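You operate a simulated robot arm through the tools that you are given. There is no shell and no other tool. Be economical: measure what you need, move in short steps, check, and stop when the job is done.

The job below is to be done with a simulated robot arm. You get a single attempt, and the scene is never put back.

TASK
Run a bath to the red line from both taps.
Fine: shut the drain with its knob; mix it so that it is not scalding; both taps end off.

Only the result counts: the job must be done as asked and must still hold three seconds after the hand-in. Knocking over, shifting, dropping, spilling or breaking anything else fails it.

THE ROBOT
A 6-joint arm with a two-finger parallel gripper, fixed in place. Base frame: the origin is at the foot of the arm, x ahead of it, y to its left, z up. Readings come in m, degrees, newtons and seconds.
With the tool pointing down near the work surface it reaches from about 0.4 to 0.86 m from the base axis. Its first joint turns from -115.0 to 115.0 degrees. Payload 4.2 kg.
The TCP is the grasp point between the finger pads, 0.023 m short of the fingertips. In the tool frame z runs along the fingers and y along their closing line. Largest opening 0.094 m; finger width 0.038, thickness 0.01; the body of the gripper, 0.054 by 0.096 m, starts 0.039 m behind the TCP.
Orientation is that of the tool frame in the base frame, as [roll, pitch, yaw] about the fixed x, y, z axes, in that order (R = Rz(yaw) Ry(pitch) Rx(roll)). With the fingers straight down and closing along the base's y, the tool's x points along the base's -x, its y along +y and its z along -z.

THE INTERFACE
- The arm moves only by the tool play_rows. Its argument "increments" is a list that holds one entry, the list of rows, each a list of 7 numbers: the finger opening in m, from 0 to 0.094, then the shift along the base's x, y, z in m, then the turn, a rotation vector about the base's x, y, z in degrees. In form: [[[jaw, dx, dy, dz, wx, wy, wz], ...]]. A call has 1 to 12 rows; each row shifts and turns the commanded pose from where the row before left it. Rows are played at 5 a second. More than 0.05 m and 8.6 degrees between two rows, or a gripper value outside its range, and nothing of the call is played. A pose out of reach is approached as far as the arm can. The call stops where the force on the tool passes 90 N (or 10 N more than at its start, if that is more) or the arm is blocked; 0.2 s more then pass. The fingers move at their own pace (about 0.108 m/s each) and stop on an object; they squeeze with about 45 N. The grip force told is the motor's: it shows also when the fingers shut on nothing. Time passes only in rows, and 0.2 s behind the last, so rows that do not move let the fingers close. The reply holds the time, the measured pose of the TCP, the force on the tool along the base axes, the opening and the grip force, in the units named above and with some noise, with the torque about the TCP (base axes, N m) and any sound that the robot's microphone picked up.
- Cameras (640 x 400 px; columns grow to the right, rows downward): "scene" is fixed at [0.0492, 0.4979, 1.1831]; the picture's right is [-0.48, -0.88, 0.00], its down [-0.54, 0.29, -0.79] and it looks along [0.69, -0.38, -0.61] (base axes); focal length 349 px, centre (320, 200). "wrist" rides on the gripper at [0.086, 0.016, -0.074] in the tool frame; the picture's right is [-0.18, 0.98, 0.00], its down [-0.58, -0.11, -0.81] and it looks along [-0.79, -0.15, 0.59] (tool axes); focal length 243 px, centre (320, 200). There is no depth. A picture from a camera that has moved, and an enlarged one, comes with that camera's place and axes in the base frame and with its lens.
- capture(camera): a new picture of that camera. No time passes.
- raise_lower(by): slides the trunk up (or, below 0, down) by that many m; the arm rides with it, the base frame stays. It gives what a move gives, with no picture.
- inspect(camera, box): a new picture of the part [left, top, right, bottom] of that camera's present view, enlarged. No time passes.
- hand_in(): hands the job in; it is judged then, once.

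Work in short steps. Places have to be worked out from the pictures, the camera data and where the tool is seen: move nearer, look again, correct. Check each grasp and each placing, and mend what went wrong. You have 120 turns and 76 pictures in all, those below and enlarged ones among them. Open the gripper and draw the arm clear of the work before you hand the job in, unless the task says otherwise; then end with one line.

The tools are called after "Emit:" by a JSON object that holds its "method" and its "body". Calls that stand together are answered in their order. play_rows: Moves the arm, as the interface text tells. Its arguments: {"type":"object","properties":{"increments":{"type":"array","items":{"type":"array","items":{"type":"array","items":{"type":"number"}}}}},"required":["increments"]} The other tools are called the same way: raise_lower (by) slides the trunk up or down; capture (camera) takes a picture; inspect (camera, box) takes an enlarged picture of a part of a camera's view; hand_in () hands the job in.

At the start:

```text
clock: 0.0
tcp_pos: [0.5832, 0.1569, 0.9146]
tool_rot: [180.0, 0.0, -180.0]
force: [0.3, 0.0, -0.2]
wrist_torque: [0.01, -0.01, -0.02]
grip_width: 0.0941
grasp_force: 0.1
trunk travel left (down, up): [-0.55, 0.44]
```

scene: 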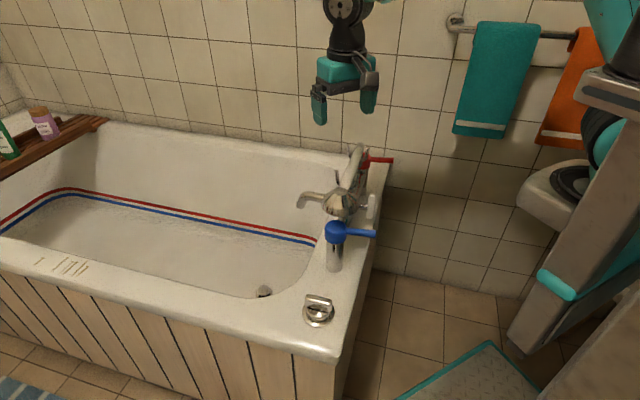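
wrist: 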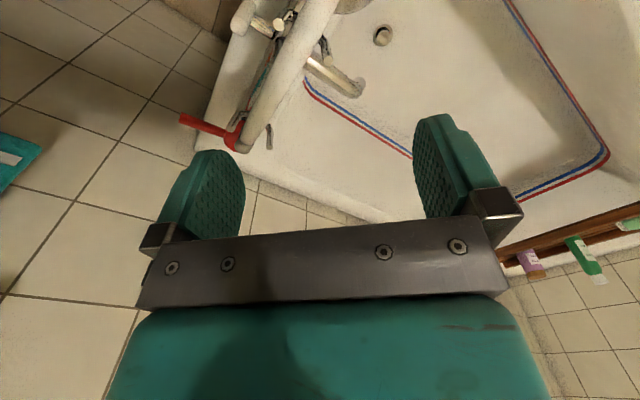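

I'll look closer at the taps and the drain knob first.

Emit:
{"method": "inspect", "body": {"camera": "scene", "box": [280, 130, 420, 218]}}

Emit:
{"method": "inspect", "body": {"camera": "scene", "box": [240, 210, 400, 340]}}

Emit:
{"method": "inspect", "body": {"camera": "wrist", "box": [160, 0, 420, 180]}}

```text
4.55 times, centred on (350, 174) of scene
camera zoom: at [0.0492, 0.4979, 1.1831], right [-0.48, -0.88, 0.0], down [-0.54, 0.29, -0.79], along [0.69, -0.38, -0.61], focal length 1586 px, centre (184, 318)
```

zoom: 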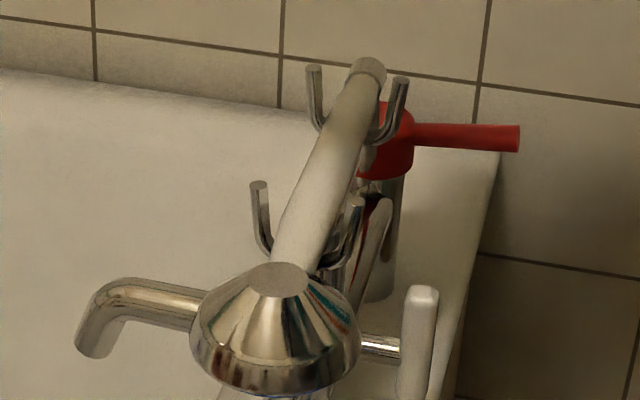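

```text
3.08 times, centred on (320, 275) of scene
camera zoom: at [0.0492, 0.4979, 1.1831], right [-0.48, -0.88, 0.0], down [-0.54, 0.29, -0.79], along [0.69, -0.38, -0.61], focal length 1073 px, centre (320, -31)
```

zoom: 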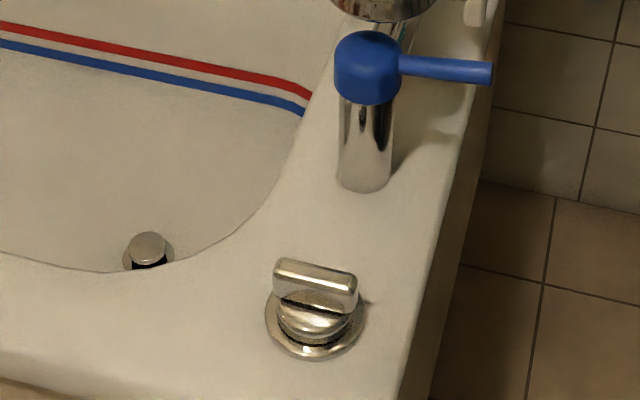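

```text
2.22 times, centred on (290, 90) of wrist
camera zoom: at [0.496, 0.1739, 0.9888], right [0.18, 0.98, 0.0], down [0.58, -0.11, 0.81], along [0.79, -0.15, -0.59], focal length 539 px, centre (387, 444)
```

zoom: 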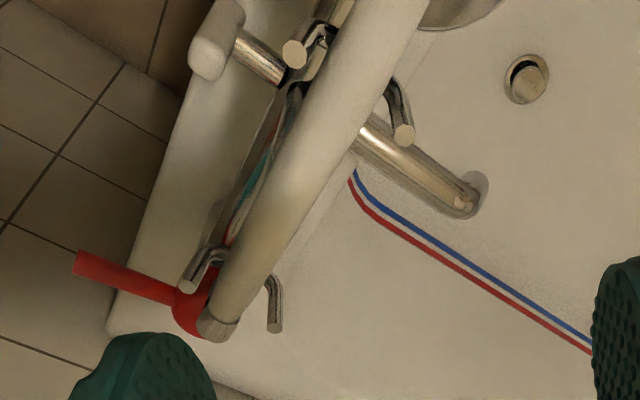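

The taps sit near (0.74,-0.03) red and (0.53,0.20) blue, tops at z≈0.67, and the drain knob is near (0.43,0.29) with its top at about z 0.59. I'll move above the knob with the fingers turned across its bar, then look.

Emit:
{"method": "play_rows", "body": {"increments": [[[0.06, -0.0219, 0.0194, -0.015, 0, 0, 7], [0.06, -0.0219, 0.0194, -0.015, 0, 0, 7], [0.06, -0.0219, 0.0194, -0.022, 0, 0, 7], [0.06, -0.0219, 0.0194, -0.022, 0, 0, 7], [0.06, -0.0219, 0.0194, -0.03, 0, 0, 7], [0.06, -0.0219, 0.0194, -0.03, 0, 0, 7], [0.06, -0.0219, 0.0194, -0.03, 0, 0, 7], [0.06, 0, 0, 0, 0, 0, 0]]]}}

Emit:
{"method": "capture", "body": {"camera": "wrist"}}

Emit:
{"method": "capture", "body": {"camera": "scene"}}

```text
clock: 1.8
tcp_pos: [0.4285, 0.2909, 0.7504]
tool_rot: [-180.0, 0.0, -131.0]
force: [-0.5, 0.4, -0.2]
wrist_torque: [0.0, 0.0, 0.0]
grip_width: 0.0602
grasp_force: 0.0
trunk travel left (down, up): [-0.55, 0.44]
```

```text
70 pictures are left
camera wrist: at [0.3596, 0.2369, 0.826], right [-0.62, 0.78, 0.0], down [0.46, 0.37, 0.81], along [0.63, 0.5, -0.59], focal length 243 px, centre (320, 200)
```

wrist: 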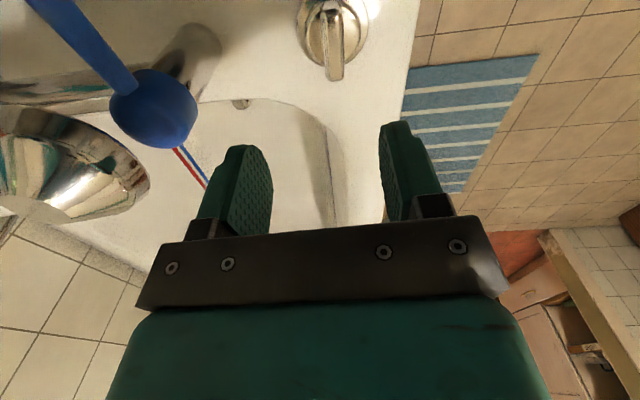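

```text
69 pictures are left
```

scene: 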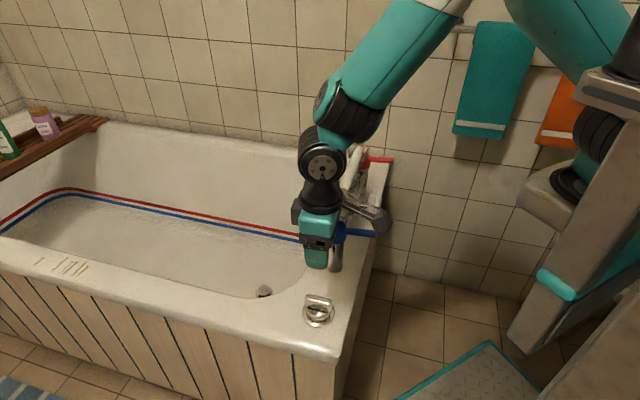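

The two views put the knob bar's top near (0.417,0.294,0.61). I'll go down to z 0.665 above it and look again.

Emit:
{"method": "play_rows", "body": {"increments": [[[0.06, -0.005, 0.001, -0.03, 0, 0, 0], [0.06, -0.005, 0.001, -0.03, 0, 0, 0], [0.06, 0, 0, -0.025, 0, 0, 0], [0.06, 0, 0, 0, 0, 0, 0]]]}}

Emit:
{"method": "capture", "body": {"camera": "wrist"}}

Emit:
{"method": "inspect", "body": {"camera": "scene", "box": [240, 210, 400, 340]}}

```text
clock: 2.8
tcp_pos: [0.419, 0.2945, 0.6663]
tool_rot: [-179.9, 0.0, -131.0]
force: [-0.5, 0.0, -0.2]
wrist_torque: [0.0, -0.03, -0.04]
grip_width: 0.0598
grasp_force: 0.0
trunk travel left (down, up): [-0.55, 0.44]
```

```text
68 pictures are left
camera wrist: at [0.3492, 0.2401, 0.7409], right [-0.62, 0.78, 0.0], down [0.46, 0.37, 0.81], along [0.63, 0.5, -0.59], focal length 243 px, centre (320, 200)
```

wrist: 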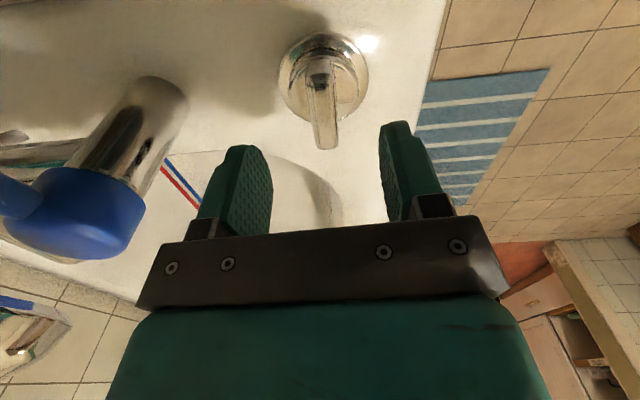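

```text
3.08 times, centred on (320, 275) of scene
camera zoom: at [0.0492, 0.4979, 1.1831], right [-0.48, -0.88, 0.0], down [-0.54, 0.29, -0.79], along [0.69, -0.38, -0.61], focal length 1073 px, centre (320, -31)
```

zoom: 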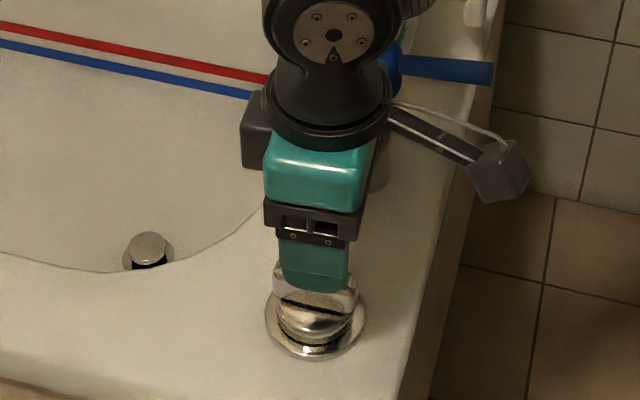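

The knob bar lies at about (0.415,0.293), at a 45° heading, with its top around z 0.61. I'll line up with it and descend in small steps with open fingers.

Emit:
{"method": "play_rows", "body": {"increments": [[[0.06, -0.004, -0.001, -0.02, 0, 0, -4.5], [0.06, 0, 0, -0.02, 0, 0, 0], [0.06, 0, 0, -0.01, 0, 0, 0], [0.06, 0, 0, -0.008, 0, 0, 0], [0.06, 0, 0, 0, 0, 0, 0]]]}}

Emit:
{"method": "capture", "body": {"camera": "wrist"}}

Emit:
{"method": "inspect", "body": {"camera": "scene", "box": [240, 210, 400, 340]}}

```text
clock: 4.0
tcp_pos: [0.4142, 0.2942, 0.6078]
tool_rot: [180.0, 0.0, -135.4]
force: [-0.5, -0.5, 0.2]
wrist_torque: [0.0, -0.01, -0.02]
grip_width: 0.0601
grasp_force: 0.1
trunk travel left (down, up): [-0.55, 0.44]
```

```text
66 pictures are left
camera wrist: at [0.3416, 0.2448, 0.6833], right [-0.56, 0.83, 0.0], down [0.49, 0.33, 0.81], along [0.67, 0.45, -0.59], focal length 243 px, centre (320, 200)
```

wrist: 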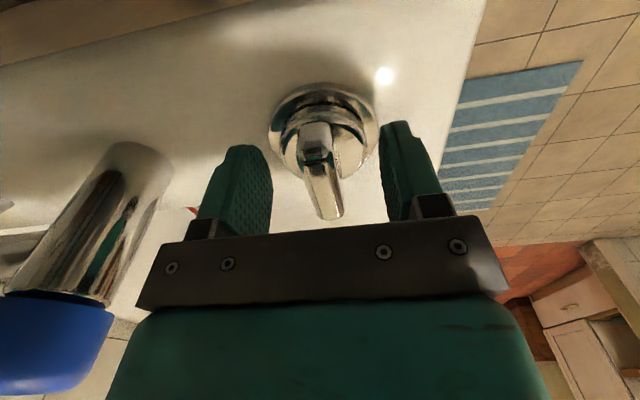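

```text
3.08 times, centred on (320, 275) of scene
camera zoom: at [0.0492, 0.4979, 1.1831], right [-0.48, -0.88, 0.0], down [-0.54, 0.29, -0.79], along [0.69, -0.38, -0.61], focal length 1073 px, centre (320, -31)
```

zoom: 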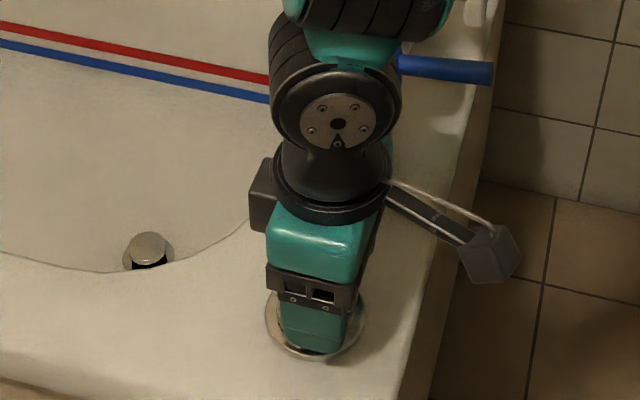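

The bar now sits between the pads at TCP depth, so I'll close on it and wait.

Emit:
{"method": "play_rows", "body": {"increments": [[[0.0, 0, 0, 0, 0, 0, 0], [0.0, 0, 0, 0, 0, 0, 0], [0.0, 0, 0, 0, 0, 0, 0]]]}}

```text
clock: 4.8
tcp_pos: [0.4149, 0.2934, 0.6081]
tool_rot: [180.0, 0.0, -135.5]
force: [-1.1, 0.4, -2.9]
wrist_torque: [0.18, -0.17, 0.0]
grip_width: 0.018
grasp_force: 44.9
trunk travel left (down, up): [-0.55, 0.44]
```

The bar is gripped, with an opening of 0.018. I'll turn it a little clockwise and read the torque.

Emit:
{"method": "play_rows", "body": {"increments": [[[0.0, 0, 0, 0, 0, 0, -6], [0.0, 0, 0, 0, 0, 0, -6], [0.0, 0, 0, 0, 0, 0, 0]]]}}

```text
clock: 5.6
tcp_pos: [0.4132, 0.2936, 0.6089]
tool_rot: [179.8, 0.0, -147.4]
force: [-19.7, 12.5, 3.9]
wrist_torque: [-0.04, -0.51, 0.24]
grip_width: 0.0177
grasp_force: 45.0
trunk travel left (down, up): [-0.55, 0.44]
```

It turned 12° with little torque but some lateral force. I'll look at whether the knob follows.

Emit:
{"method": "capture", "body": {"camera": "wrist"}}

Emit:
{"method": "play_rows", "body": {"increments": [[[0.0, 0, 0, 0, 0, 0, -7], [0.0, 0, 0, 0, 0, 0, -7], [0.0, 0, 0, 0, 0, 0, 0]]]}}

Emit:
{"method": "capture", "body": {"camera": "wrist"}}

Emit:
{"method": "inspect", "body": {"camera": "scene", "box": [240, 210, 400, 340]}}

```text
64 pictures are left
camera wrist: at [0.332, 0.2623, 0.6834], right [-0.38, 0.93, 0.0], down [0.55, 0.22, 0.81], along [0.75, 0.3, -0.59], focal length 243 px, centre (320, 200)
```

wrist: 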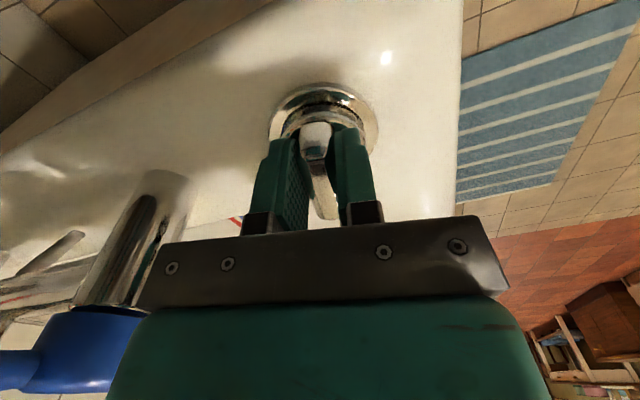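

```text
clock: 6.4
tcp_pos: [0.4122, 0.297, 0.6089]
tool_rot: [179.4, -0.1, -161.3]
force: [-32.5, 33.8, 6.3]
wrist_torque: [-0.02, -1.05, 0.42]
grip_width: 0.0179
grasp_force: 45.1
trunk travel left (down, up): [-0.55, 0.44]
```

```text
63 pictures are left
camera wrist: at [0.3257, 0.2847, 0.6837], right [-0.14, 0.99, 0.01], down [0.59, 0.08, 0.8], along [0.79, 0.12, -0.6], focal length 243 px, centre (320, 200)
```

wrist: 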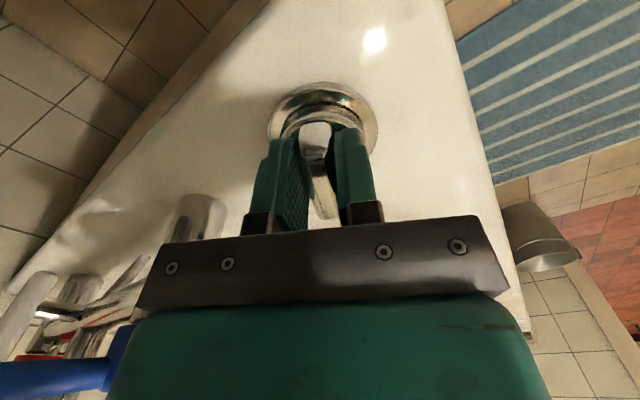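

```text
3.08 times, centred on (320, 275) of scene
camera zoom: at [0.0492, 0.4979, 1.1831], right [-0.48, -0.88, 0.0], down [-0.54, 0.29, -0.79], along [0.69, -0.38, -0.61], focal length 1073 px, centre (320, -31)
```

zoom: 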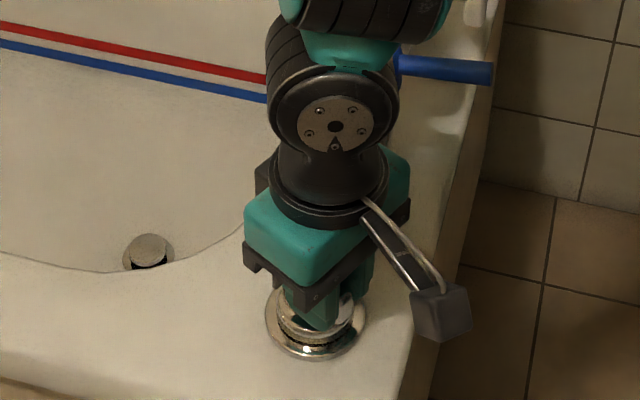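

The knob turns clockwise and the plug is already sinking, so that direction is right. The TCP rides about 1 cm off the knob axis, so I'll follow the arc around roughly (0.421,0.301).

Emit:
{"method": "play_rows", "body": {"increments": [[[0.0, -0.0007, 0.0022, 0, 0, 0, -8], [0.0, -0.0007, 0.0022, 0, 0, 0, -8], [0.0, -0.0007, 0.0022, 0, 0, 0, -8], [0.0, -0.0007, 0.0022, 0, 0, 0, -8], [0.0, 0, 0, 0, 0, 0, 0]]]}}

Emit:
{"method": "inspect", "body": {"camera": "scene", "box": [240, 210, 400, 340]}}

```text
clock: 7.6
tcp_pos: [0.4137, 0.3035, 0.6085]
tool_rot: [-180.0, -0.1, 166.4]
force: [-6.6, 20.9, 10.3]
wrist_torque: [0.47, 1.36, 0.17]
grip_width: 0.0182
grasp_force: 44.6
trunk travel left (down, up): [-0.55, 0.44]
```

```text
3.08 times, centred on (320, 275) of scene
camera zoom: at [0.0492, 0.4979, 1.1831], right [-0.48, -0.88, 0.0], down [-0.54, 0.29, -0.79], along [0.69, -0.38, -0.61], focal length 1073 px, centre (320, -31)
```

zoom: 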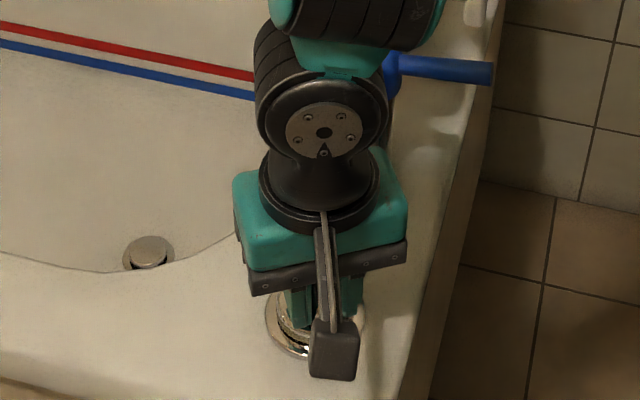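

The plug keeps sinking, so I'll continue another 32°.

Emit:
{"method": "play_rows", "body": {"increments": [[[0.0, 0.001, 0.002, 0, 0, 0, -8], [0.0, 0.001, 0.002, 0, 0, 0, -8], [0.0, 0.001, 0.0015, 0, 0, 0, -8], [0.0, 0.001, 0.0015, 0, 0, 0, -8], [0.0, 0, 0, 0, 0, 0, 0]]]}}

Emit:
{"method": "inspect", "body": {"camera": "scene", "box": [240, 210, 400, 340]}}

```text
clock: 8.8
tcp_pos: [0.4154, 0.3088, 0.6063]
tool_rot: [-179.7, 0.3, 134.5]
force: [-14.2, -15.3, 36.0]
wrist_torque: [0.22, -0.05, 1.37]
grip_width: 0.0183
grasp_force: 45.2
trunk travel left (down, up): [-0.55, 0.44]
```

```text
3.08 times, centred on (320, 275) of scene
camera zoom: at [0.0492, 0.4979, 1.1831], right [-0.48, -0.88, 0.0], down [-0.54, 0.29, -0.79], along [0.69, -0.38, -0.61], focal length 1073 px, centre (320, -31)
```

zoom: 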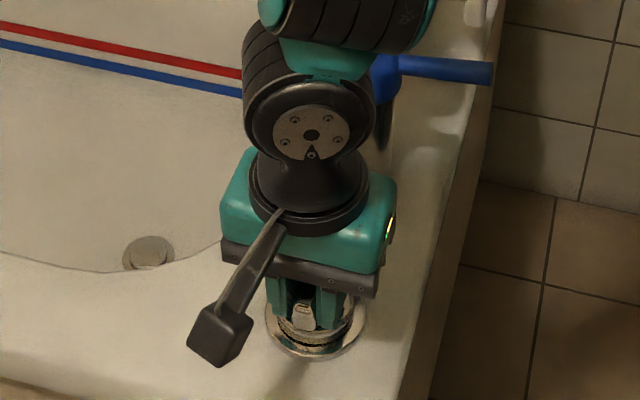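

The torque jumped to 1.4 N·m, which looks like the stop, and the plug is flush. I'll press a little further to seat it, then release and rise.

Emit:
{"method": "play_rows", "body": {"increments": [[[0.0, 0, 0, 0, 0, 0, -4], [0.0, 0, 0, 0, 0, 0, 4], [0.06, 0, 0, 0, 0, 0, 0], [0.06, 0, 0, 0, 0, 0, 0], [0.06, 0, 0, 0.04, 0, 0, 0], [0.06, 0, 0, 0.05, 0, 0, 0], [0.06, 0, 0, 0.05, 0, 0, 0], [0.06, 0, 0, 0, 0, 0, 0]]]}}

Emit:
{"method": "inspect", "body": {"camera": "scene", "box": [240, 210, 400, 340]}}

Emit:
{"method": "capture", "body": {"camera": "wrist"}}

```text
clock: 10.6
tcp_pos: [0.4174, 0.3114, 0.7482]
tool_rot: [-179.9, 0.0, 134.4]
force: [-0.3, 0.1, 0.1]
wrist_torque: [0.02, 0.02, -0.01]
grip_width: 0.06
grasp_force: 0.1
trunk travel left (down, up): [-0.55, 0.44]
```

```text
3.08 times, centred on (320, 275) of scene
camera zoom: at [0.0492, 0.4979, 1.1831], right [-0.48, -0.88, 0.0], down [-0.54, 0.29, -0.79], along [0.69, -0.38, -0.61], focal length 1073 px, centre (320, -31)
```

zoom: 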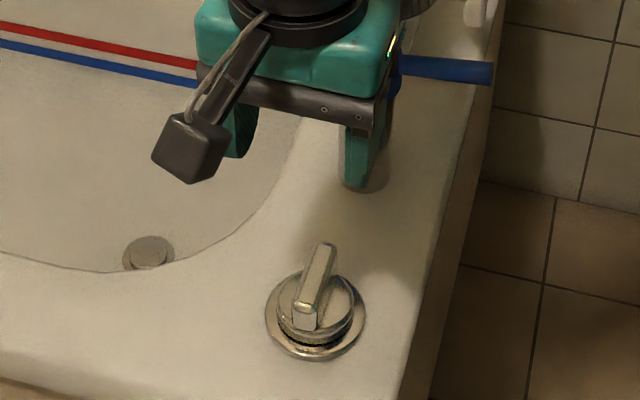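

```text
58 pictures are left
camera wrist: at [0.368, 0.386, 0.8236], right [0.83, 0.56, 0.0], down [0.33, -0.49, 0.81], along [0.45, -0.67, -0.59], focal length 243 px, centre (320, 200)
```

wrist: 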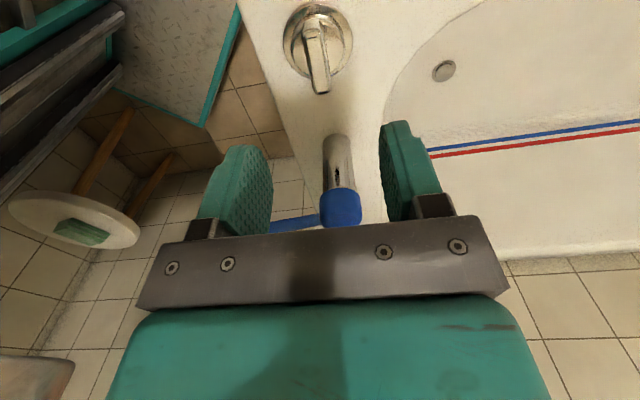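

The drain is shut: plug flush, knob turned 90°. Next I'll check the middle fitting and the white lever, which may be a diverter, from above.

Emit:
{"method": "play_rows", "body": {"increments": [[[0.09, 0, 0, 0.05, 0, 0, 0], [0.09, 0.03, -0.03, 0.04, 0, 0, 0], [0.09, 0.03, -0.03, 0.012, 0, 0, 0], [0.09, 0.03, -0.03, 0, 0, 0, 0], [0.09, 0.03, -0.03, 0, 0, 0, 0], [0.09, 0.03, -0.03, 0, 0, 0, 0], [0.09, 0.03, -0.03, 0, 0, 0, 0], [0.09, 0, 0, 0, 0, 0, 0]]]}}

Emit:
{"method": "capture", "body": {"camera": "wrist"}}

Emit:
{"method": "inspect", "body": {"camera": "wrist", "box": [200, 0, 440, 150]}}

```text
refused: row 2 steps farther than a row can; nothing moved
```

```text
57 pictures are left
camera wrist: at [0.368, 0.386, 0.8236], right [0.83, 0.56, 0.0], down [0.33, -0.49, 0.81], along [0.45, -0.67, -0.59], focal length 243 px, centre (320, 200)
```

wrist: 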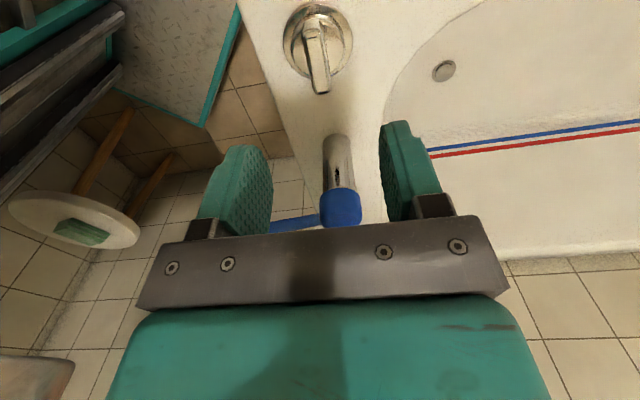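

```text
2.67 times, centred on (320, 75) of wrist
camera zoom: at [0.368, 0.386, 0.8236], right [0.83, 0.56, 0.0], down [0.33, -0.49, 0.81], along [0.45, -0.67, -0.59], focal length 647 px, centre (320, 533)
```

zoom: 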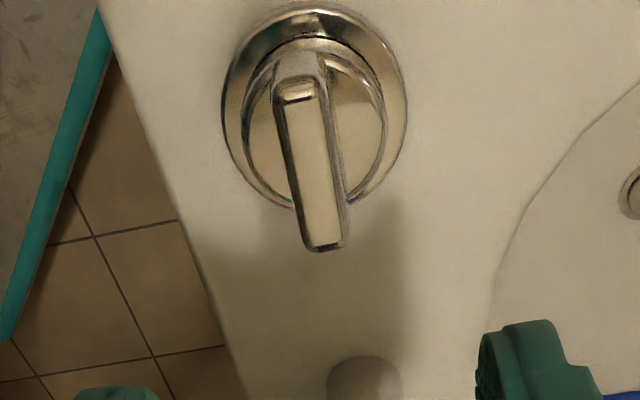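

One row was over the step limit, so I'll resend the move with shorter steps.

Emit:
{"method": "play_rows", "body": {"increments": [[[0.09, 0, 0, 0.05, 0, 0, 0], [0.09, 0.03, -0.03, 0.02, 0, 0, 0], [0.09, 0.03, -0.03, 0.02, 0, 0, 0], [0.09, 0.03, -0.03, 0.012, 0, 0, 0], [0.09, 0.03, -0.03, 0, 0, 0, 0], [0.09, 0.03, -0.03, 0, 0, 0, 0], [0.09, 0.03, -0.03, 0, 0, 0, 0], [0.09, 0, 0, 0, 0, 0, 0]]]}}

Emit:
{"method": "capture", "body": {"camera": "wrist"}}

```text
clock: 12.4
tcp_pos: [0.5966, 0.1308, 0.8475]
tool_rot: [180.0, 0.0, 134.5]
force: [-0.3, 0.4, -0.1]
wrist_torque: [0.0, 0.01, -0.04]
grip_width: 0.0901
grasp_force: 0.1
trunk travel left (down, up): [-0.55, 0.44]
```

```text
55 pictures are left
camera wrist: at [0.5479, 0.204, 0.9224], right [0.83, 0.56, 0.0], down [0.33, -0.49, 0.81], along [0.45, -0.67, -0.59], focal length 243 px, centre (320, 200)
```

wrist: 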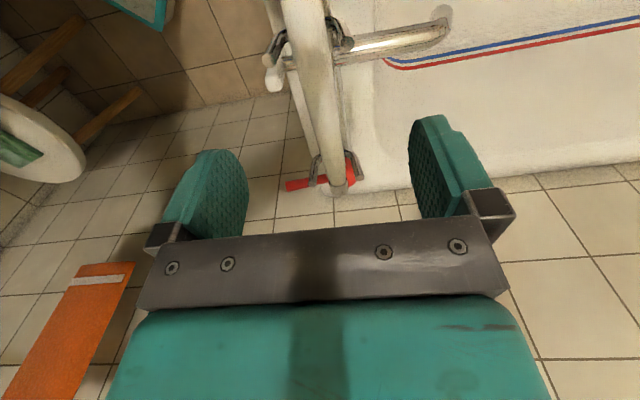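

I'm too far forward, so I'll back off about 8 cm to see the mixer.

Emit:
{"method": "play_rows", "body": {"increments": [[[0.094, -0.033, 0.033, 0, 0, 0, 0], [0.094, -0.033, 0.033, 0, 0, 0, 0], [0.094, 0, 0, 0, 0, 0, 0]]]}}

Emit:
{"method": "inspect", "body": {"camera": "wrist", "box": [200, 0, 460, 180]}}

```text
clock: 13.2
tcp_pos: [0.5329, 0.1937, 0.8502]
tool_rot: [180.0, 0.0, 134.6]
force: [-0.7, 0.9, 0.2]
wrist_torque: [0.03, 0.0, 0.02]
grip_width: 0.094
grasp_force: 0.1
trunk travel left (down, up): [-0.55, 0.44]
```

```text
2.22 times, centred on (330, 90) of wrist
camera zoom: at [0.4832, 0.2668, 0.9243], right [0.83, 0.56, 0.0], down [0.33, -0.49, 0.81], along [0.45, -0.67, -0.59], focal length 539 px, centre (298, 444)
```

zoom: 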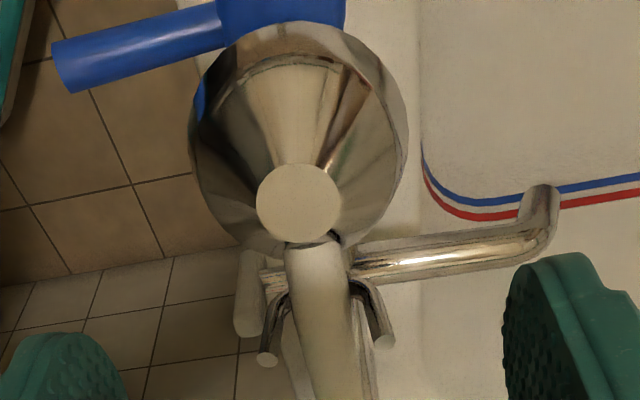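

The handset head overhangs the blue tap at z≈0.70–0.76, but the outer part of the blue lever is free, with its tip at about (0.453,0.147,0.687). I'll bring the gripper outward over the lever end and turn it so the fingers close across the lever, staying high.

Emit:
{"method": "play_rows", "body": {"increments": [[[0.06, -0.0066, -0.0036, 0, 0, 0, 8.2], [0.06, -0.0066, -0.0036, 0, 0, 0, 8.2], [0.06, -0.0066, -0.0036, 0, 0, 0, 8.2], [0.06, -0.0066, -0.0036, 0, 0, 0, 8.2], [0.06, -0.0066, -0.0036, 0, 0, 0, 8.2], [0.06, -0.0066, -0.0036, 0, 0, 0, 8.2], [0.06, -0.0066, -0.0036, 0, 0, 0, 8.2], [0.06, -0.0066, -0.0036, 0, 0, 0, 8.2], [0.06, -0.0066, -0.0036, 0, 0, 0, 8.2], [0.06, -0.0066, -0.0036, 0, 0, 0, 8.2], [0.06, -0.0066, -0.0036, 0, 0, 0, 8.2], [0.06, 0, 0, 0, 0, 0, 0]]]}}

Emit:
{"method": "play_rows", "body": {"increments": [[[0.06, 0, 0, 0, 5, -5, 0], [0.06, 0, 0, 0, 5, -5, 0], [0.06, 0, 0, 0, 5, -5, 0], [0.06, 0, 0, -0.03, 0, 0, 0], [0.06, 0, 0, -0.03, 0, 0, 0], [0.06, 0, 0, 0, 0, 0, 0]]]}}

Emit:
{"method": "capture", "body": {"camera": "wrist"}}

Emit:
{"method": "capture", "body": {"camera": "scene"}}

```text
clock: 15.8
tcp_pos: [0.4571, 0.1566, 0.8471]
tool_rot: [-180.0, 0.0, -135.1]
force: [0.0, 0.0, 0.0]
wrist_torque: [0.0, 0.03, -0.04]
grip_width: 0.0599
grasp_force: 0.1
trunk travel left (down, up): [-0.55, 0.44]
```

```text
clock: 17.2
tcp_pos: [0.4562, 0.1572, 0.7889]
tool_rot: [179.9, 21.2, -135.3]
force: [0.7, -0.2, 0.4]
wrist_torque: [-0.01, 0.01, 0.01]
grip_width: 0.06
grasp_force: 0.1
trunk travel left (down, up): [-0.55, 0.44]
```

```text
53 pictures are left
camera wrist: at [0.369, 0.094, 0.8275], right [-0.57, 0.82, 0.07], down [0.26, 0.1, 0.96], along [0.78, 0.57, -0.26], focal length 243 px, centre (320, 200)
```

wrist: 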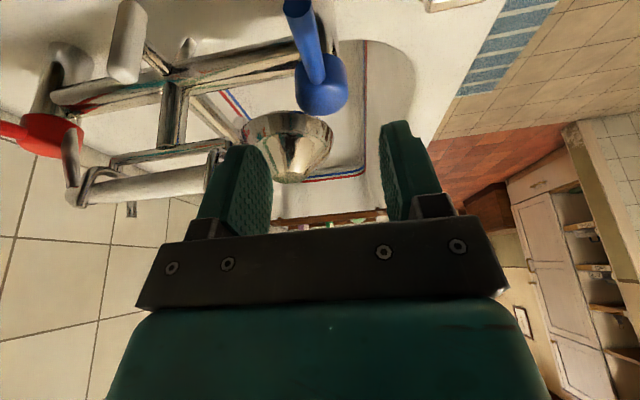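

```text
52 pictures are left
```

scene: 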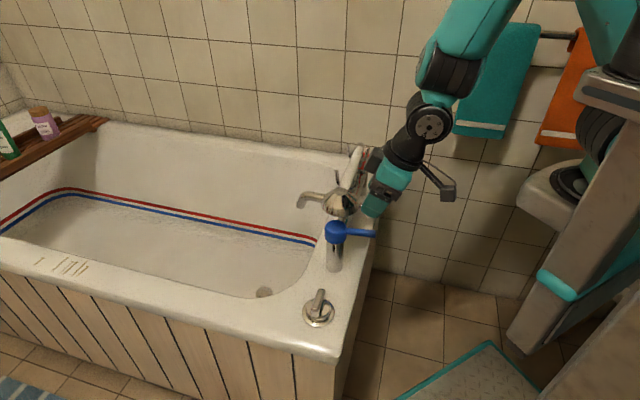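

The lever tip is at about (0.455,0.149,0.685) and the cap at (0.513,0.21). I'll descend straddling the lever at about 6.5 cm from its axis.

Emit:
{"method": "play_rows", "body": {"increments": [[[0.06, 0.004, 0.002, -0.035, 0, 0, 0], [0.06, 0.004, 0.002, -0.03, 0, 0, 0], [0.06, 0.003, 0.001, -0.02, 0, 0, 0], [0.06, 0, 0, -0.018, 0, 0, 0], [0.06, 0, 0, 0, 0, 0, 0]]]}}

Emit:
{"method": "capture", "body": {"camera": "wrist"}}

Emit:
{"method": "inspect", "body": {"camera": "scene", "box": [280, 130, 440, 260]}}

```text
clock: 18.4
tcp_pos: [0.4692, 0.1618, 0.6852]
tool_rot: [179.9, 21.1, -135.3]
force: [0.0, -0.4, 0.2]
wrist_torque: [0.0, -0.01, -0.02]
grip_width: 0.06
grasp_force: 0.1
trunk travel left (down, up): [-0.55, 0.44]
```

```text
51 pictures are left
camera wrist: at [0.3822, 0.0979, 0.7236], right [-0.57, 0.82, 0.07], down [0.26, 0.1, 0.96], along [0.78, 0.57, -0.26], focal length 243 px, centre (320, 200)
```

wrist: 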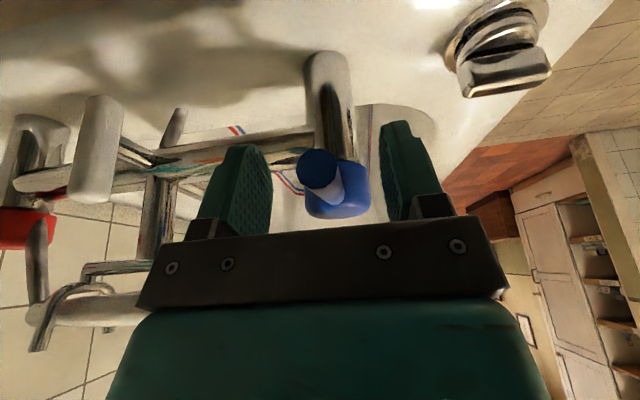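

```text
3.08 times, centred on (360, 195) of scene
camera zoom: at [0.0492, 0.4979, 1.1831], right [-0.48, -0.88, 0.0], down [-0.54, 0.29, -0.79], along [0.69, -0.38, -0.61], focal length 1073 px, centre (197, 215)
```

zoom: 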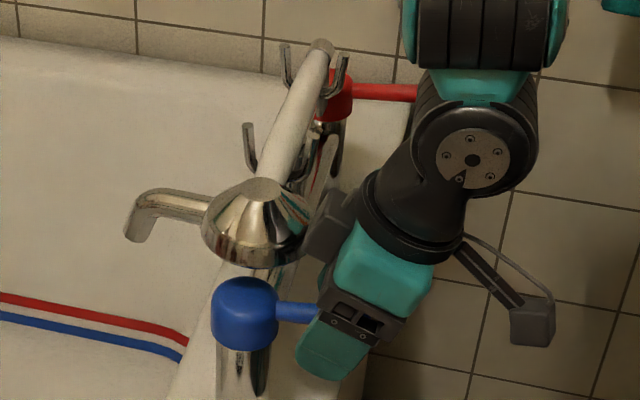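

The lever lies between the pads, so I'll close on it.

Emit:
{"method": "play_rows", "body": {"increments": [[[0.0, 0, 0, 0, 0, 0, 0], [0.0, 0, 0, 0, 0, 0, 0], [0.0, 0, 0, 0, 0, 0, 0]]]}}

```text
clock: 19.2
tcp_pos: [0.4685, 0.163, 0.6847]
tool_rot: [179.7, 21.3, -135.2]
force: [-16.5, 14.2, -6.9]
wrist_torque: [0.62, -0.31, 1.0]
grip_width: 0.0152
grasp_force: 44.9
trunk travel left (down, up): [-0.55, 0.44]
```

It's gripped. I'll try a small clockwise turn about the tap axis, away from the handset head.

Emit:
{"method": "play_rows", "body": {"increments": [[[0.0, -0.0057, 0.0054, 0, 0, 0, -7], [0.0, 0, 0, 0, 0, 0, 0], [0.0, 0, 0, 0, 0, 0, 0]]]}}

Emit:
{"method": "inspect", "body": {"camera": "scene", "box": [240, 150, 440, 300]}}

```text
clock: 20.0
tcp_pos: [0.4627, 0.1677, 0.6852]
tool_rot: [179.8, 21.1, -142.2]
force: [-9.4, 19.2, -33.3]
wrist_torque: [0.5, -0.33, 1.39]
grip_width: 0.0154
grasp_force: 45.4
trunk travel left (down, up): [-0.55, 0.44]
```

```text
2.67 times, centred on (340, 225) of scene
camera zoom: at [0.0492, 0.4979, 1.1831], right [-0.48, -0.88, 0.0], down [-0.54, 0.29, -0.79], along [0.69, -0.38, -0.61], focal length 930 px, centre (267, 133)
```

zoom: 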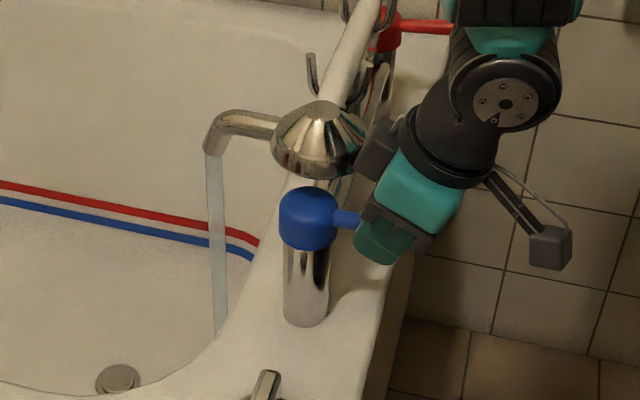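

Water already runs from the spout into the tub, so clockwise opens the tap and the diverter is set right. I'll open the blue tap by a further 21° along the arc.

Emit:
{"method": "play_rows", "body": {"increments": [[[0.0, -0.0051, 0.0061, 0, 0, 0, -7], [0.0, -0.0043, 0.0066, 0, 0, 0, -7], [0.0, -0.0034, 0.0071, 0, 0, 0, -7], [0.0, 0, 0, 0, 0, 0, 0]]]}}

Emit:
{"method": "inspect", "body": {"camera": "scene", "box": [240, 150, 440, 300]}}

```text
clock: 21.0
tcp_pos: [0.4517, 0.1893, 0.6853]
tool_rot: [179.8, 21.4, -163.3]
force: [14.0, 27.4, -28.4]
wrist_torque: [0.1, 0.28, 1.42]
grip_width: 0.0152
grasp_force: 45.2
trunk travel left (down, up): [-0.55, 0.44]
```

```text
2.67 times, centred on (340, 225) of scene
camera zoom: at [0.0492, 0.4979, 1.1831], right [-0.48, -0.88, 0.0], down [-0.54, 0.29, -0.79], along [0.69, -0.38, -0.61], focal length 930 px, centre (267, 133)
```

zoom: 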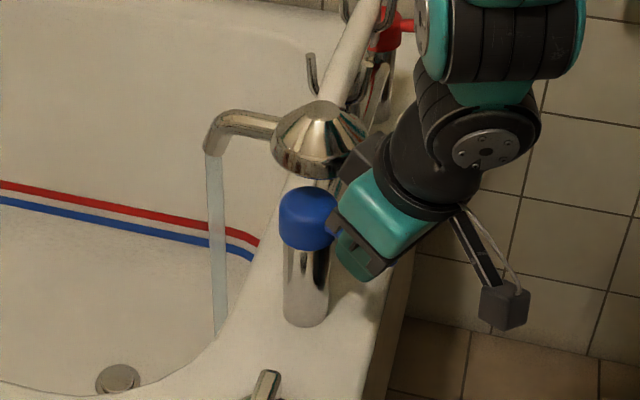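

Both blue readings look good. I'll release, slide off outward along the lever, then rise and check the stream and water.

Emit:
{"method": "play_rows", "body": {"increments": [[[0.06, 0, 0, 0, 0, 0, 0], [0.06, 0, 0, 0, 0, 0, 0], [0.06, -0.02, -0.007, 0.02, 0, 0, 0], [0.06, -0.015, -0.006, 0.035, 0, 0, 7], [0.06, 0, -0.01, 0.045, 0, 0, 7], [0.06, 0, -0.01, 0.045, 0, 0, 7], [0.06, 0, 0, 0, 0, 0, 7]]]}}

Emit:
{"method": "capture", "body": {"camera": "wrist"}}

Emit:
{"method": "capture", "body": {"camera": "scene"}}

```text
clock: 22.6
tcp_pos: [0.4198, 0.1589, 0.8346]
tool_rot: [180.0, 21.1, -135.2]
force: [0.0, 1.1, -0.7]
wrist_torque: [-0.02, 0.01, 0.01]
grip_width: 0.0604
grasp_force: 0.1
out of reach, approached as far as the arm can: row 6
trunk travel left (down, up): [-0.55, 0.44]
```

```text
47 pictures are left
camera wrist: at [0.3327, 0.0954, 0.8737], right [-0.57, 0.82, 0.07], down [0.26, 0.1, 0.96], along [0.78, 0.57, -0.27], focal length 243 px, centre (320, 200)
```

wrist: 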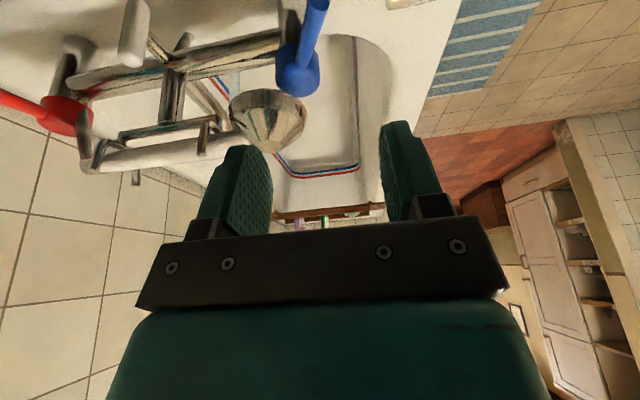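

```text
46 pictures are left
```

scene: 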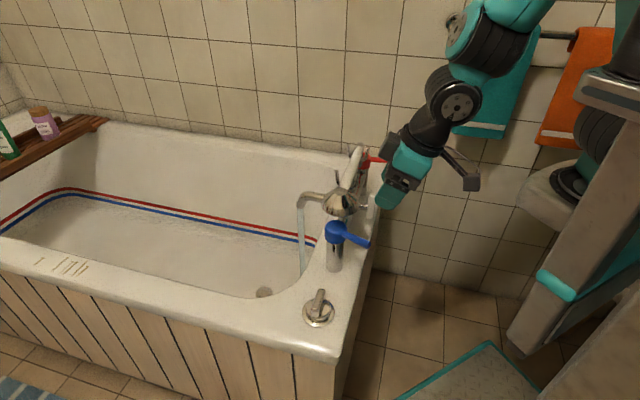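

Blue is running steadily. I'll travel along the outside of the taps to hover above the red lever, whose grip point I judge at about (0.69,-0.07,0.685).

Emit:
{"method": "play_rows", "body": {"increments": [[[0.06, 0.0333, -0.0293, -0.002, 0, 0, 0], [0.06, 0.0333, -0.0293, -0.002, 0, 0, 0], [0.06, 0.0333, -0.0293, -0.002, 0, 0, 0], [0.06, 0.0333, -0.0293, -0.004, 0, 0, 0], [0.06, 0.0333, -0.0293, -0.004, 0, 0, 0], [0.06, 0.0333, -0.0293, -0.004, 0, 0, 0], [0.06, 0.0333, -0.0293, -0.008, 0, 0, 0], [0.06, 0.0333, -0.0293, -0.008, 0, 0, 0], [0.06, 0, 0, 0, 0, 0, 0]]]}}

Emit:
{"method": "capture", "body": {"camera": "wrist"}}

Emit:
{"method": "capture", "body": {"camera": "scene"}}

```text
clock: 24.6
tcp_pos: [0.6883, -0.0715, 0.7957]
tool_rot: [179.8, 21.1, -135.3]
force: [0.4, 0.3, 0.8]
wrist_torque: [0.0, 0.01, 0.01]
grip_width: 0.0601
grasp_force: 0.1
out of reach, approached as far as the arm can: row 1
trunk travel left (down, up): [-0.55, 0.44]
```

```text
45 pictures are left
camera wrist: at [0.6006, -0.1351, 0.8354], right [-0.57, 0.82, 0.07], down [0.26, 0.1, 0.96], along [0.78, 0.57, -0.27], focal length 243 px, centre (320, 200)
```

wrist: 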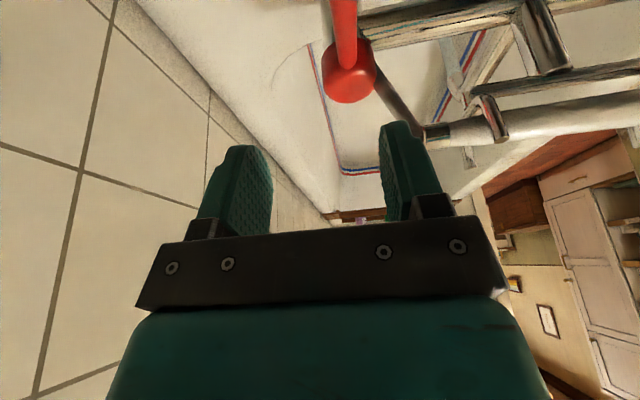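

```text
44 pictures are left
```

scene: 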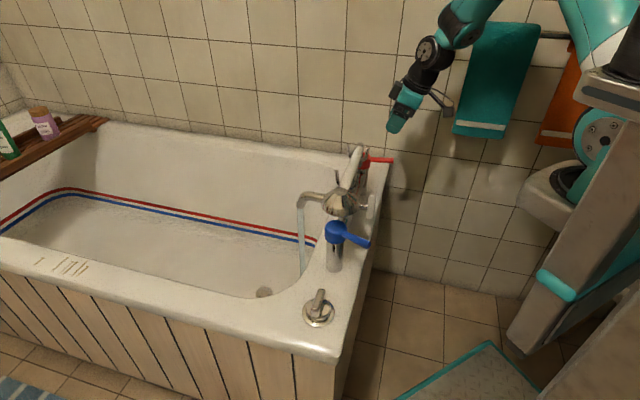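

The red cap is at about (0.727,0.0) and the lever crosses (0.674,-0.054). I'll shift to (0.682,-0.045), narrow the jaws a little and descend partway before checking clearance to the cradle hook.

Emit:
{"method": "play_rows", "body": {"increments": [[[0.045, -0.003, 0.013, 0, 0, 0, 0], [0.045, -0.003, 0.013, 0, 0, 0, 0], [0.045, 0, 0, -0.025, 0, 0, 0], [0.045, 0, 0, -0.025, 0, 0, 0], [0.045, 0, 0, 0, 0, 0, 0]]]}}

Emit:
{"method": "capture", "body": {"camera": "wrist"}}

Emit:
{"method": "inspect", "body": {"camera": "scene", "box": [240, 110, 440, 260]}}

```text
clock: 25.8
tcp_pos: [0.6822, -0.0437, 0.7483]
tool_rot: [180.0, 21.1, -135.3]
force: [-0.2, 0.5, 0.1]
wrist_torque: [-0.02, 0.0, 0.01]
grip_width: 0.0451
grasp_force: 0.0
trunk travel left (down, up): [-0.55, 0.44]
```

```text
43 pictures are left
camera wrist: at [0.5942, -0.1076, 0.7869], right [-0.57, 0.82, 0.07], down [0.26, 0.1, 0.96], along [0.78, 0.57, -0.26], focal length 243 px, centre (320, 200)
```

wrist: 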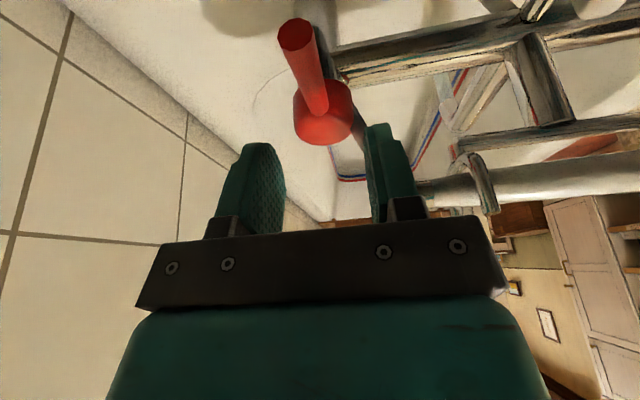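

```text
2.67 times, centred on (340, 185) of scene
camera zoom: at [0.0492, 0.4979, 1.1831], right [-0.48, -0.88, 0.0], down [-0.54, 0.29, -0.79], along [0.69, -0.38, -0.61], focal length 930 px, centre (267, 240)
```

zoom: 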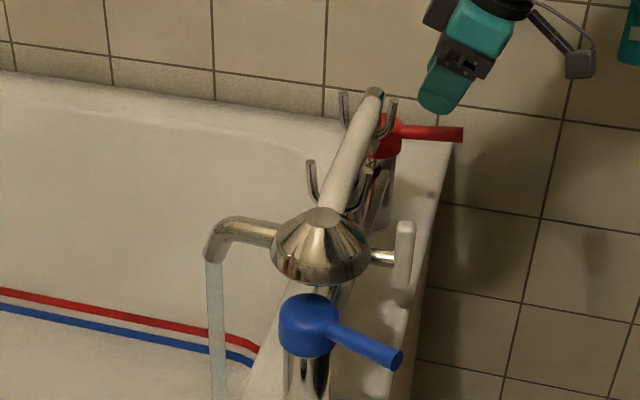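

I'm well aligned laterally, about 6.3 cm from the axis. I'll descend the last 6 cm and close.

Emit:
{"method": "play_rows", "body": {"increments": [[[0.045, 0, 0, -0.025, 0, 0, 0], [0.045, 0, 0, -0.02, 0, 0, 0], [0.045, 0, 0, -0.018, 0, 0, 0], [0.045, 0, 0, 0, 0, 0, 0], [0.0, 0, 0, 0, 0, 0, 0], [0.0, 0, 0, 0, 0, 0, 0]]]}}

Emit:
{"method": "capture", "body": {"camera": "wrist"}}

```text
clock: 27.2
tcp_pos: [0.6841, -0.0466, 0.6835]
tool_rot: [-179.8, 21.3, -135.3]
force: [16.5, -15.7, -7.7]
wrist_torque: [0.2, -0.27, 0.37]
grip_width: 0.0154
grasp_force: 45.1
trunk travel left (down, up): [-0.55, 0.44]
```

```text
41 pictures are left
camera wrist: at [0.5957, -0.1086, 0.7222], right [-0.57, 0.82, 0.06], down [0.25, 0.1, 0.96], along [0.78, 0.56, -0.26], focal length 243 px, centre (320, 200)
```

wrist: 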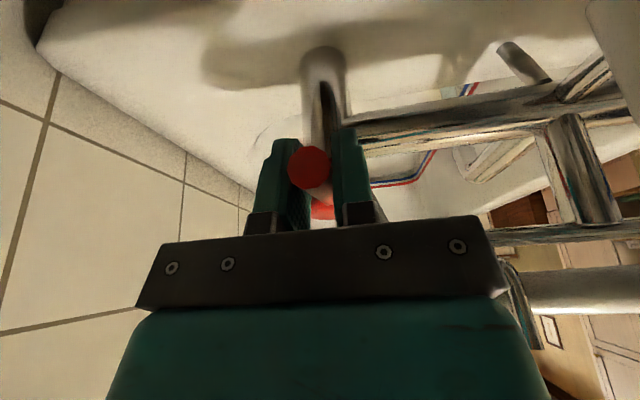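

Red is gripped. The outward-swing direction, counterclockwise and mirroring blue, is also the clear side, so I'll try 6° that way.

Emit:
{"method": "play_rows", "body": {"increments": [[[0.0, 0.0049, -0.0046, 0, 0, 0, 6], [0.0, 0, 0, 0, 0, 0, 0], [0.0, 0, 0, 0, 0, 0, 0]]]}}

Emit:
{"method": "inspect", "body": {"camera": "scene", "box": [240, 110, 440, 260]}}

```text
clock: 28.0
tcp_pos: [0.6877, -0.0496, 0.6839]
tool_rot: [179.9, 21.0, -129.4]
force: [11.8, -18.0, -11.4]
wrist_torque: [0.57, -0.69, -1.24]
grip_width: 0.0154
grasp_force: 44.7
trunk travel left (down, up): [-0.55, 0.44]
```

```text
2.67 times, centred on (340, 185) of scene
camera zoom: at [0.0492, 0.4979, 1.1831], right [-0.48, -0.88, 0.0], down [-0.54, 0.29, -0.79], along [0.69, -0.38, -0.61], focal length 930 px, centre (267, 240)
```

zoom: 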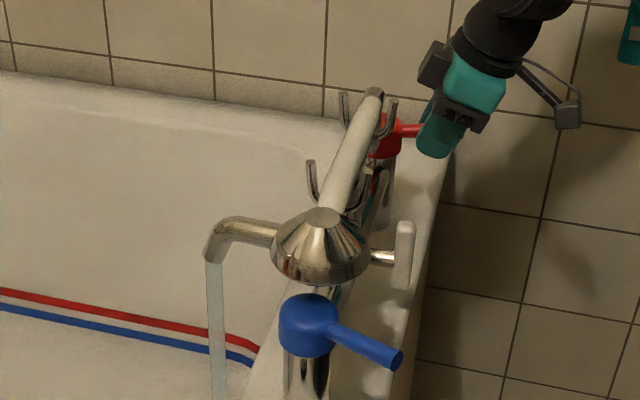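

It turns with the same friction as blue did. I'll continue to 28° to match blue and compare the stream.

Emit:
{"method": "play_rows", "body": {"increments": [[[0.0, 0.0055, -0.0053, 0, 0, 0, 7.3], [0.0, 0.0061, -0.0046, 0, 0, 0, 7.3], [0.0, 0.0066, -0.0038, 0, 0, 0, 7.3], [0.0, 0, 0, 0, 0, 0, 0]]]}}

Emit:
{"method": "inspect", "body": {"camera": "scene", "box": [200, 110, 440, 290]}}

```text
clock: 29.0
tcp_pos: [0.7078, -0.0619, 0.6846]
tool_rot: [-180.0, 21.5, -107.1]
force: [30.2, 22.6, -23.0]
wrist_torque: [-0.13, -0.13, -1.45]
grip_width: 0.0141
grasp_force: 46.2
trunk travel left (down, up): [-0.55, 0.44]
```

```text
2.22 times, centred on (320, 200) of scene
camera zoom: at [0.0492, 0.4979, 1.1831], right [-0.48, -0.88, 0.0], down [-0.54, 0.29, -0.79], along [0.69, -0.38, -0.61], focal length 775 px, centre (320, 200)
```

zoom: 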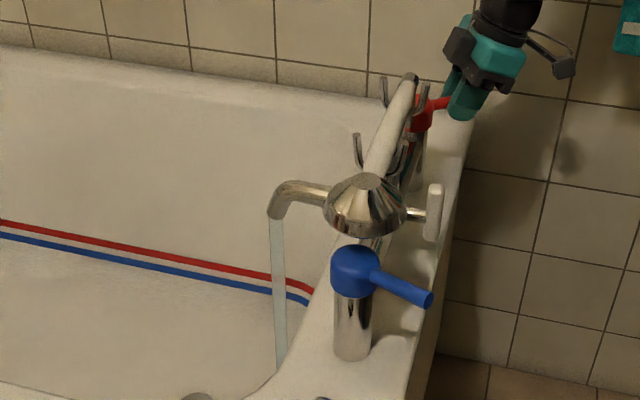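

I'll keep hold of the red lever, wait a couple of seconds and see how the water level moves.

Emit:
{"method": "play_rows", "body": {"increments": [[[0.0, 0, 0, 0, 0, 0, 0], [0.0, 0, 0, 0, 0, 0, 0], [0.0, 0, 0, 0, 0, 0, 0], [0.0, 0, 0, 0, 0, 0, 0], [0.0, 0, 0, 0, 0, 0, 0], [0.0, 0, 0, 0, 0, 0, 0], [0.0, 0, 0, 0, 0, 0, 0], [0.0, 0, 0, 0, 0, 0, 0], [0.0, 0, 0, 0, 0, 0, 0], [0.0, 0, 0, 0, 0, 0, 0], [0.0, 0, 0, 0, 0, 0, 0], [0.0, 0, 0, 0, 0, 0, 0]]]}}

Emit:
{"method": "inspect", "body": {"camera": "scene", "box": [0, 150, 360, 375]}}

```text
clock: 31.6
tcp_pos: [0.7069, -0.0623, 0.6852]
tool_rot: [-180.0, 21.4, -107.3]
force: [27.9, 28.6, -6.7]
wrist_torque: [-0.23, -0.08, -1.12]
grip_width: 0.0154
grasp_force: 44.6
trunk travel left (down, up): [-0.55, 0.44]
```

```text
1.78 times, centred on (180, 262) of scene
camera zoom: at [0.0492, 0.4979, 1.1831], right [-0.48, -0.88, 0.0], down [-0.54, 0.29, -0.79], along [0.69, -0.38, -0.61], focal length 620 px, centre (569, 89)
```

zoom: 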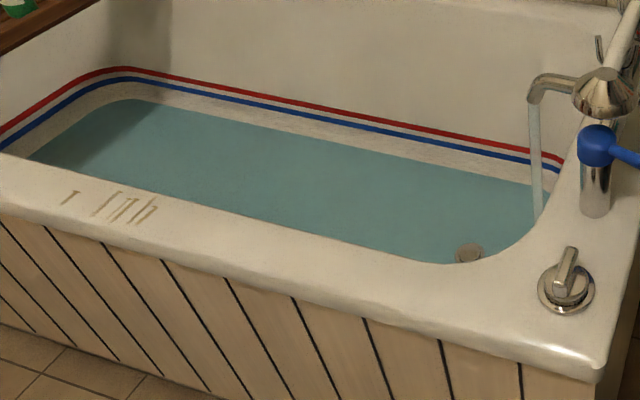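

The water is visible and climbing toward the blue and red lines. I'll wait one more second to gauge the rate, still holding red.

Emit:
{"method": "play_rows", "body": {"increments": [[[0.0, 0, 0, 0, 0, 0, 0], [0.0, 0, 0, 0, 0, 0, 0], [0.0, 0, 0, 0, 0, 0, 0], [0.0, 0, 0, 0, 0, 0, 0]]]}}

Emit:
{"method": "inspect", "body": {"camera": "scene", "box": [0, 150, 360, 375]}}

```text
clock: 32.6
tcp_pos: [0.7066, -0.0615, 0.6856]
tool_rot: [179.9, 21.4, -107.4]
force: [27.2, 27.7, -6.2]
wrist_torque: [-0.02, -0.15, -1.1]
grip_width: 0.0152
grasp_force: 44.9
trunk travel left (down, up): [-0.55, 0.44]
```

```text
1.78 times, centred on (180, 262) of scene
camera zoom: at [0.0492, 0.4979, 1.1831], right [-0.48, -0.88, 0.0], down [-0.54, 0.29, -0.79], along [0.69, -0.38, -0.61], focal length 620 px, centre (569, 89)
```

zoom: 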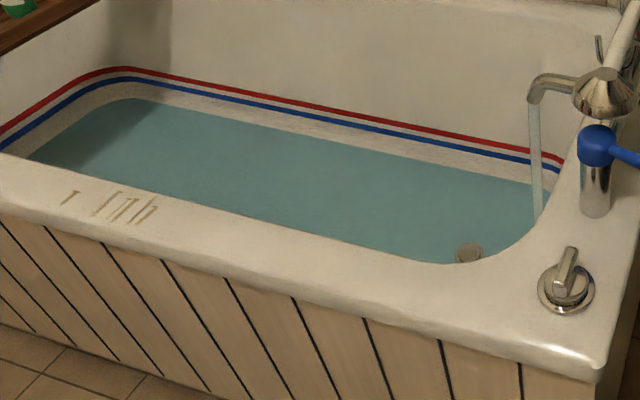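

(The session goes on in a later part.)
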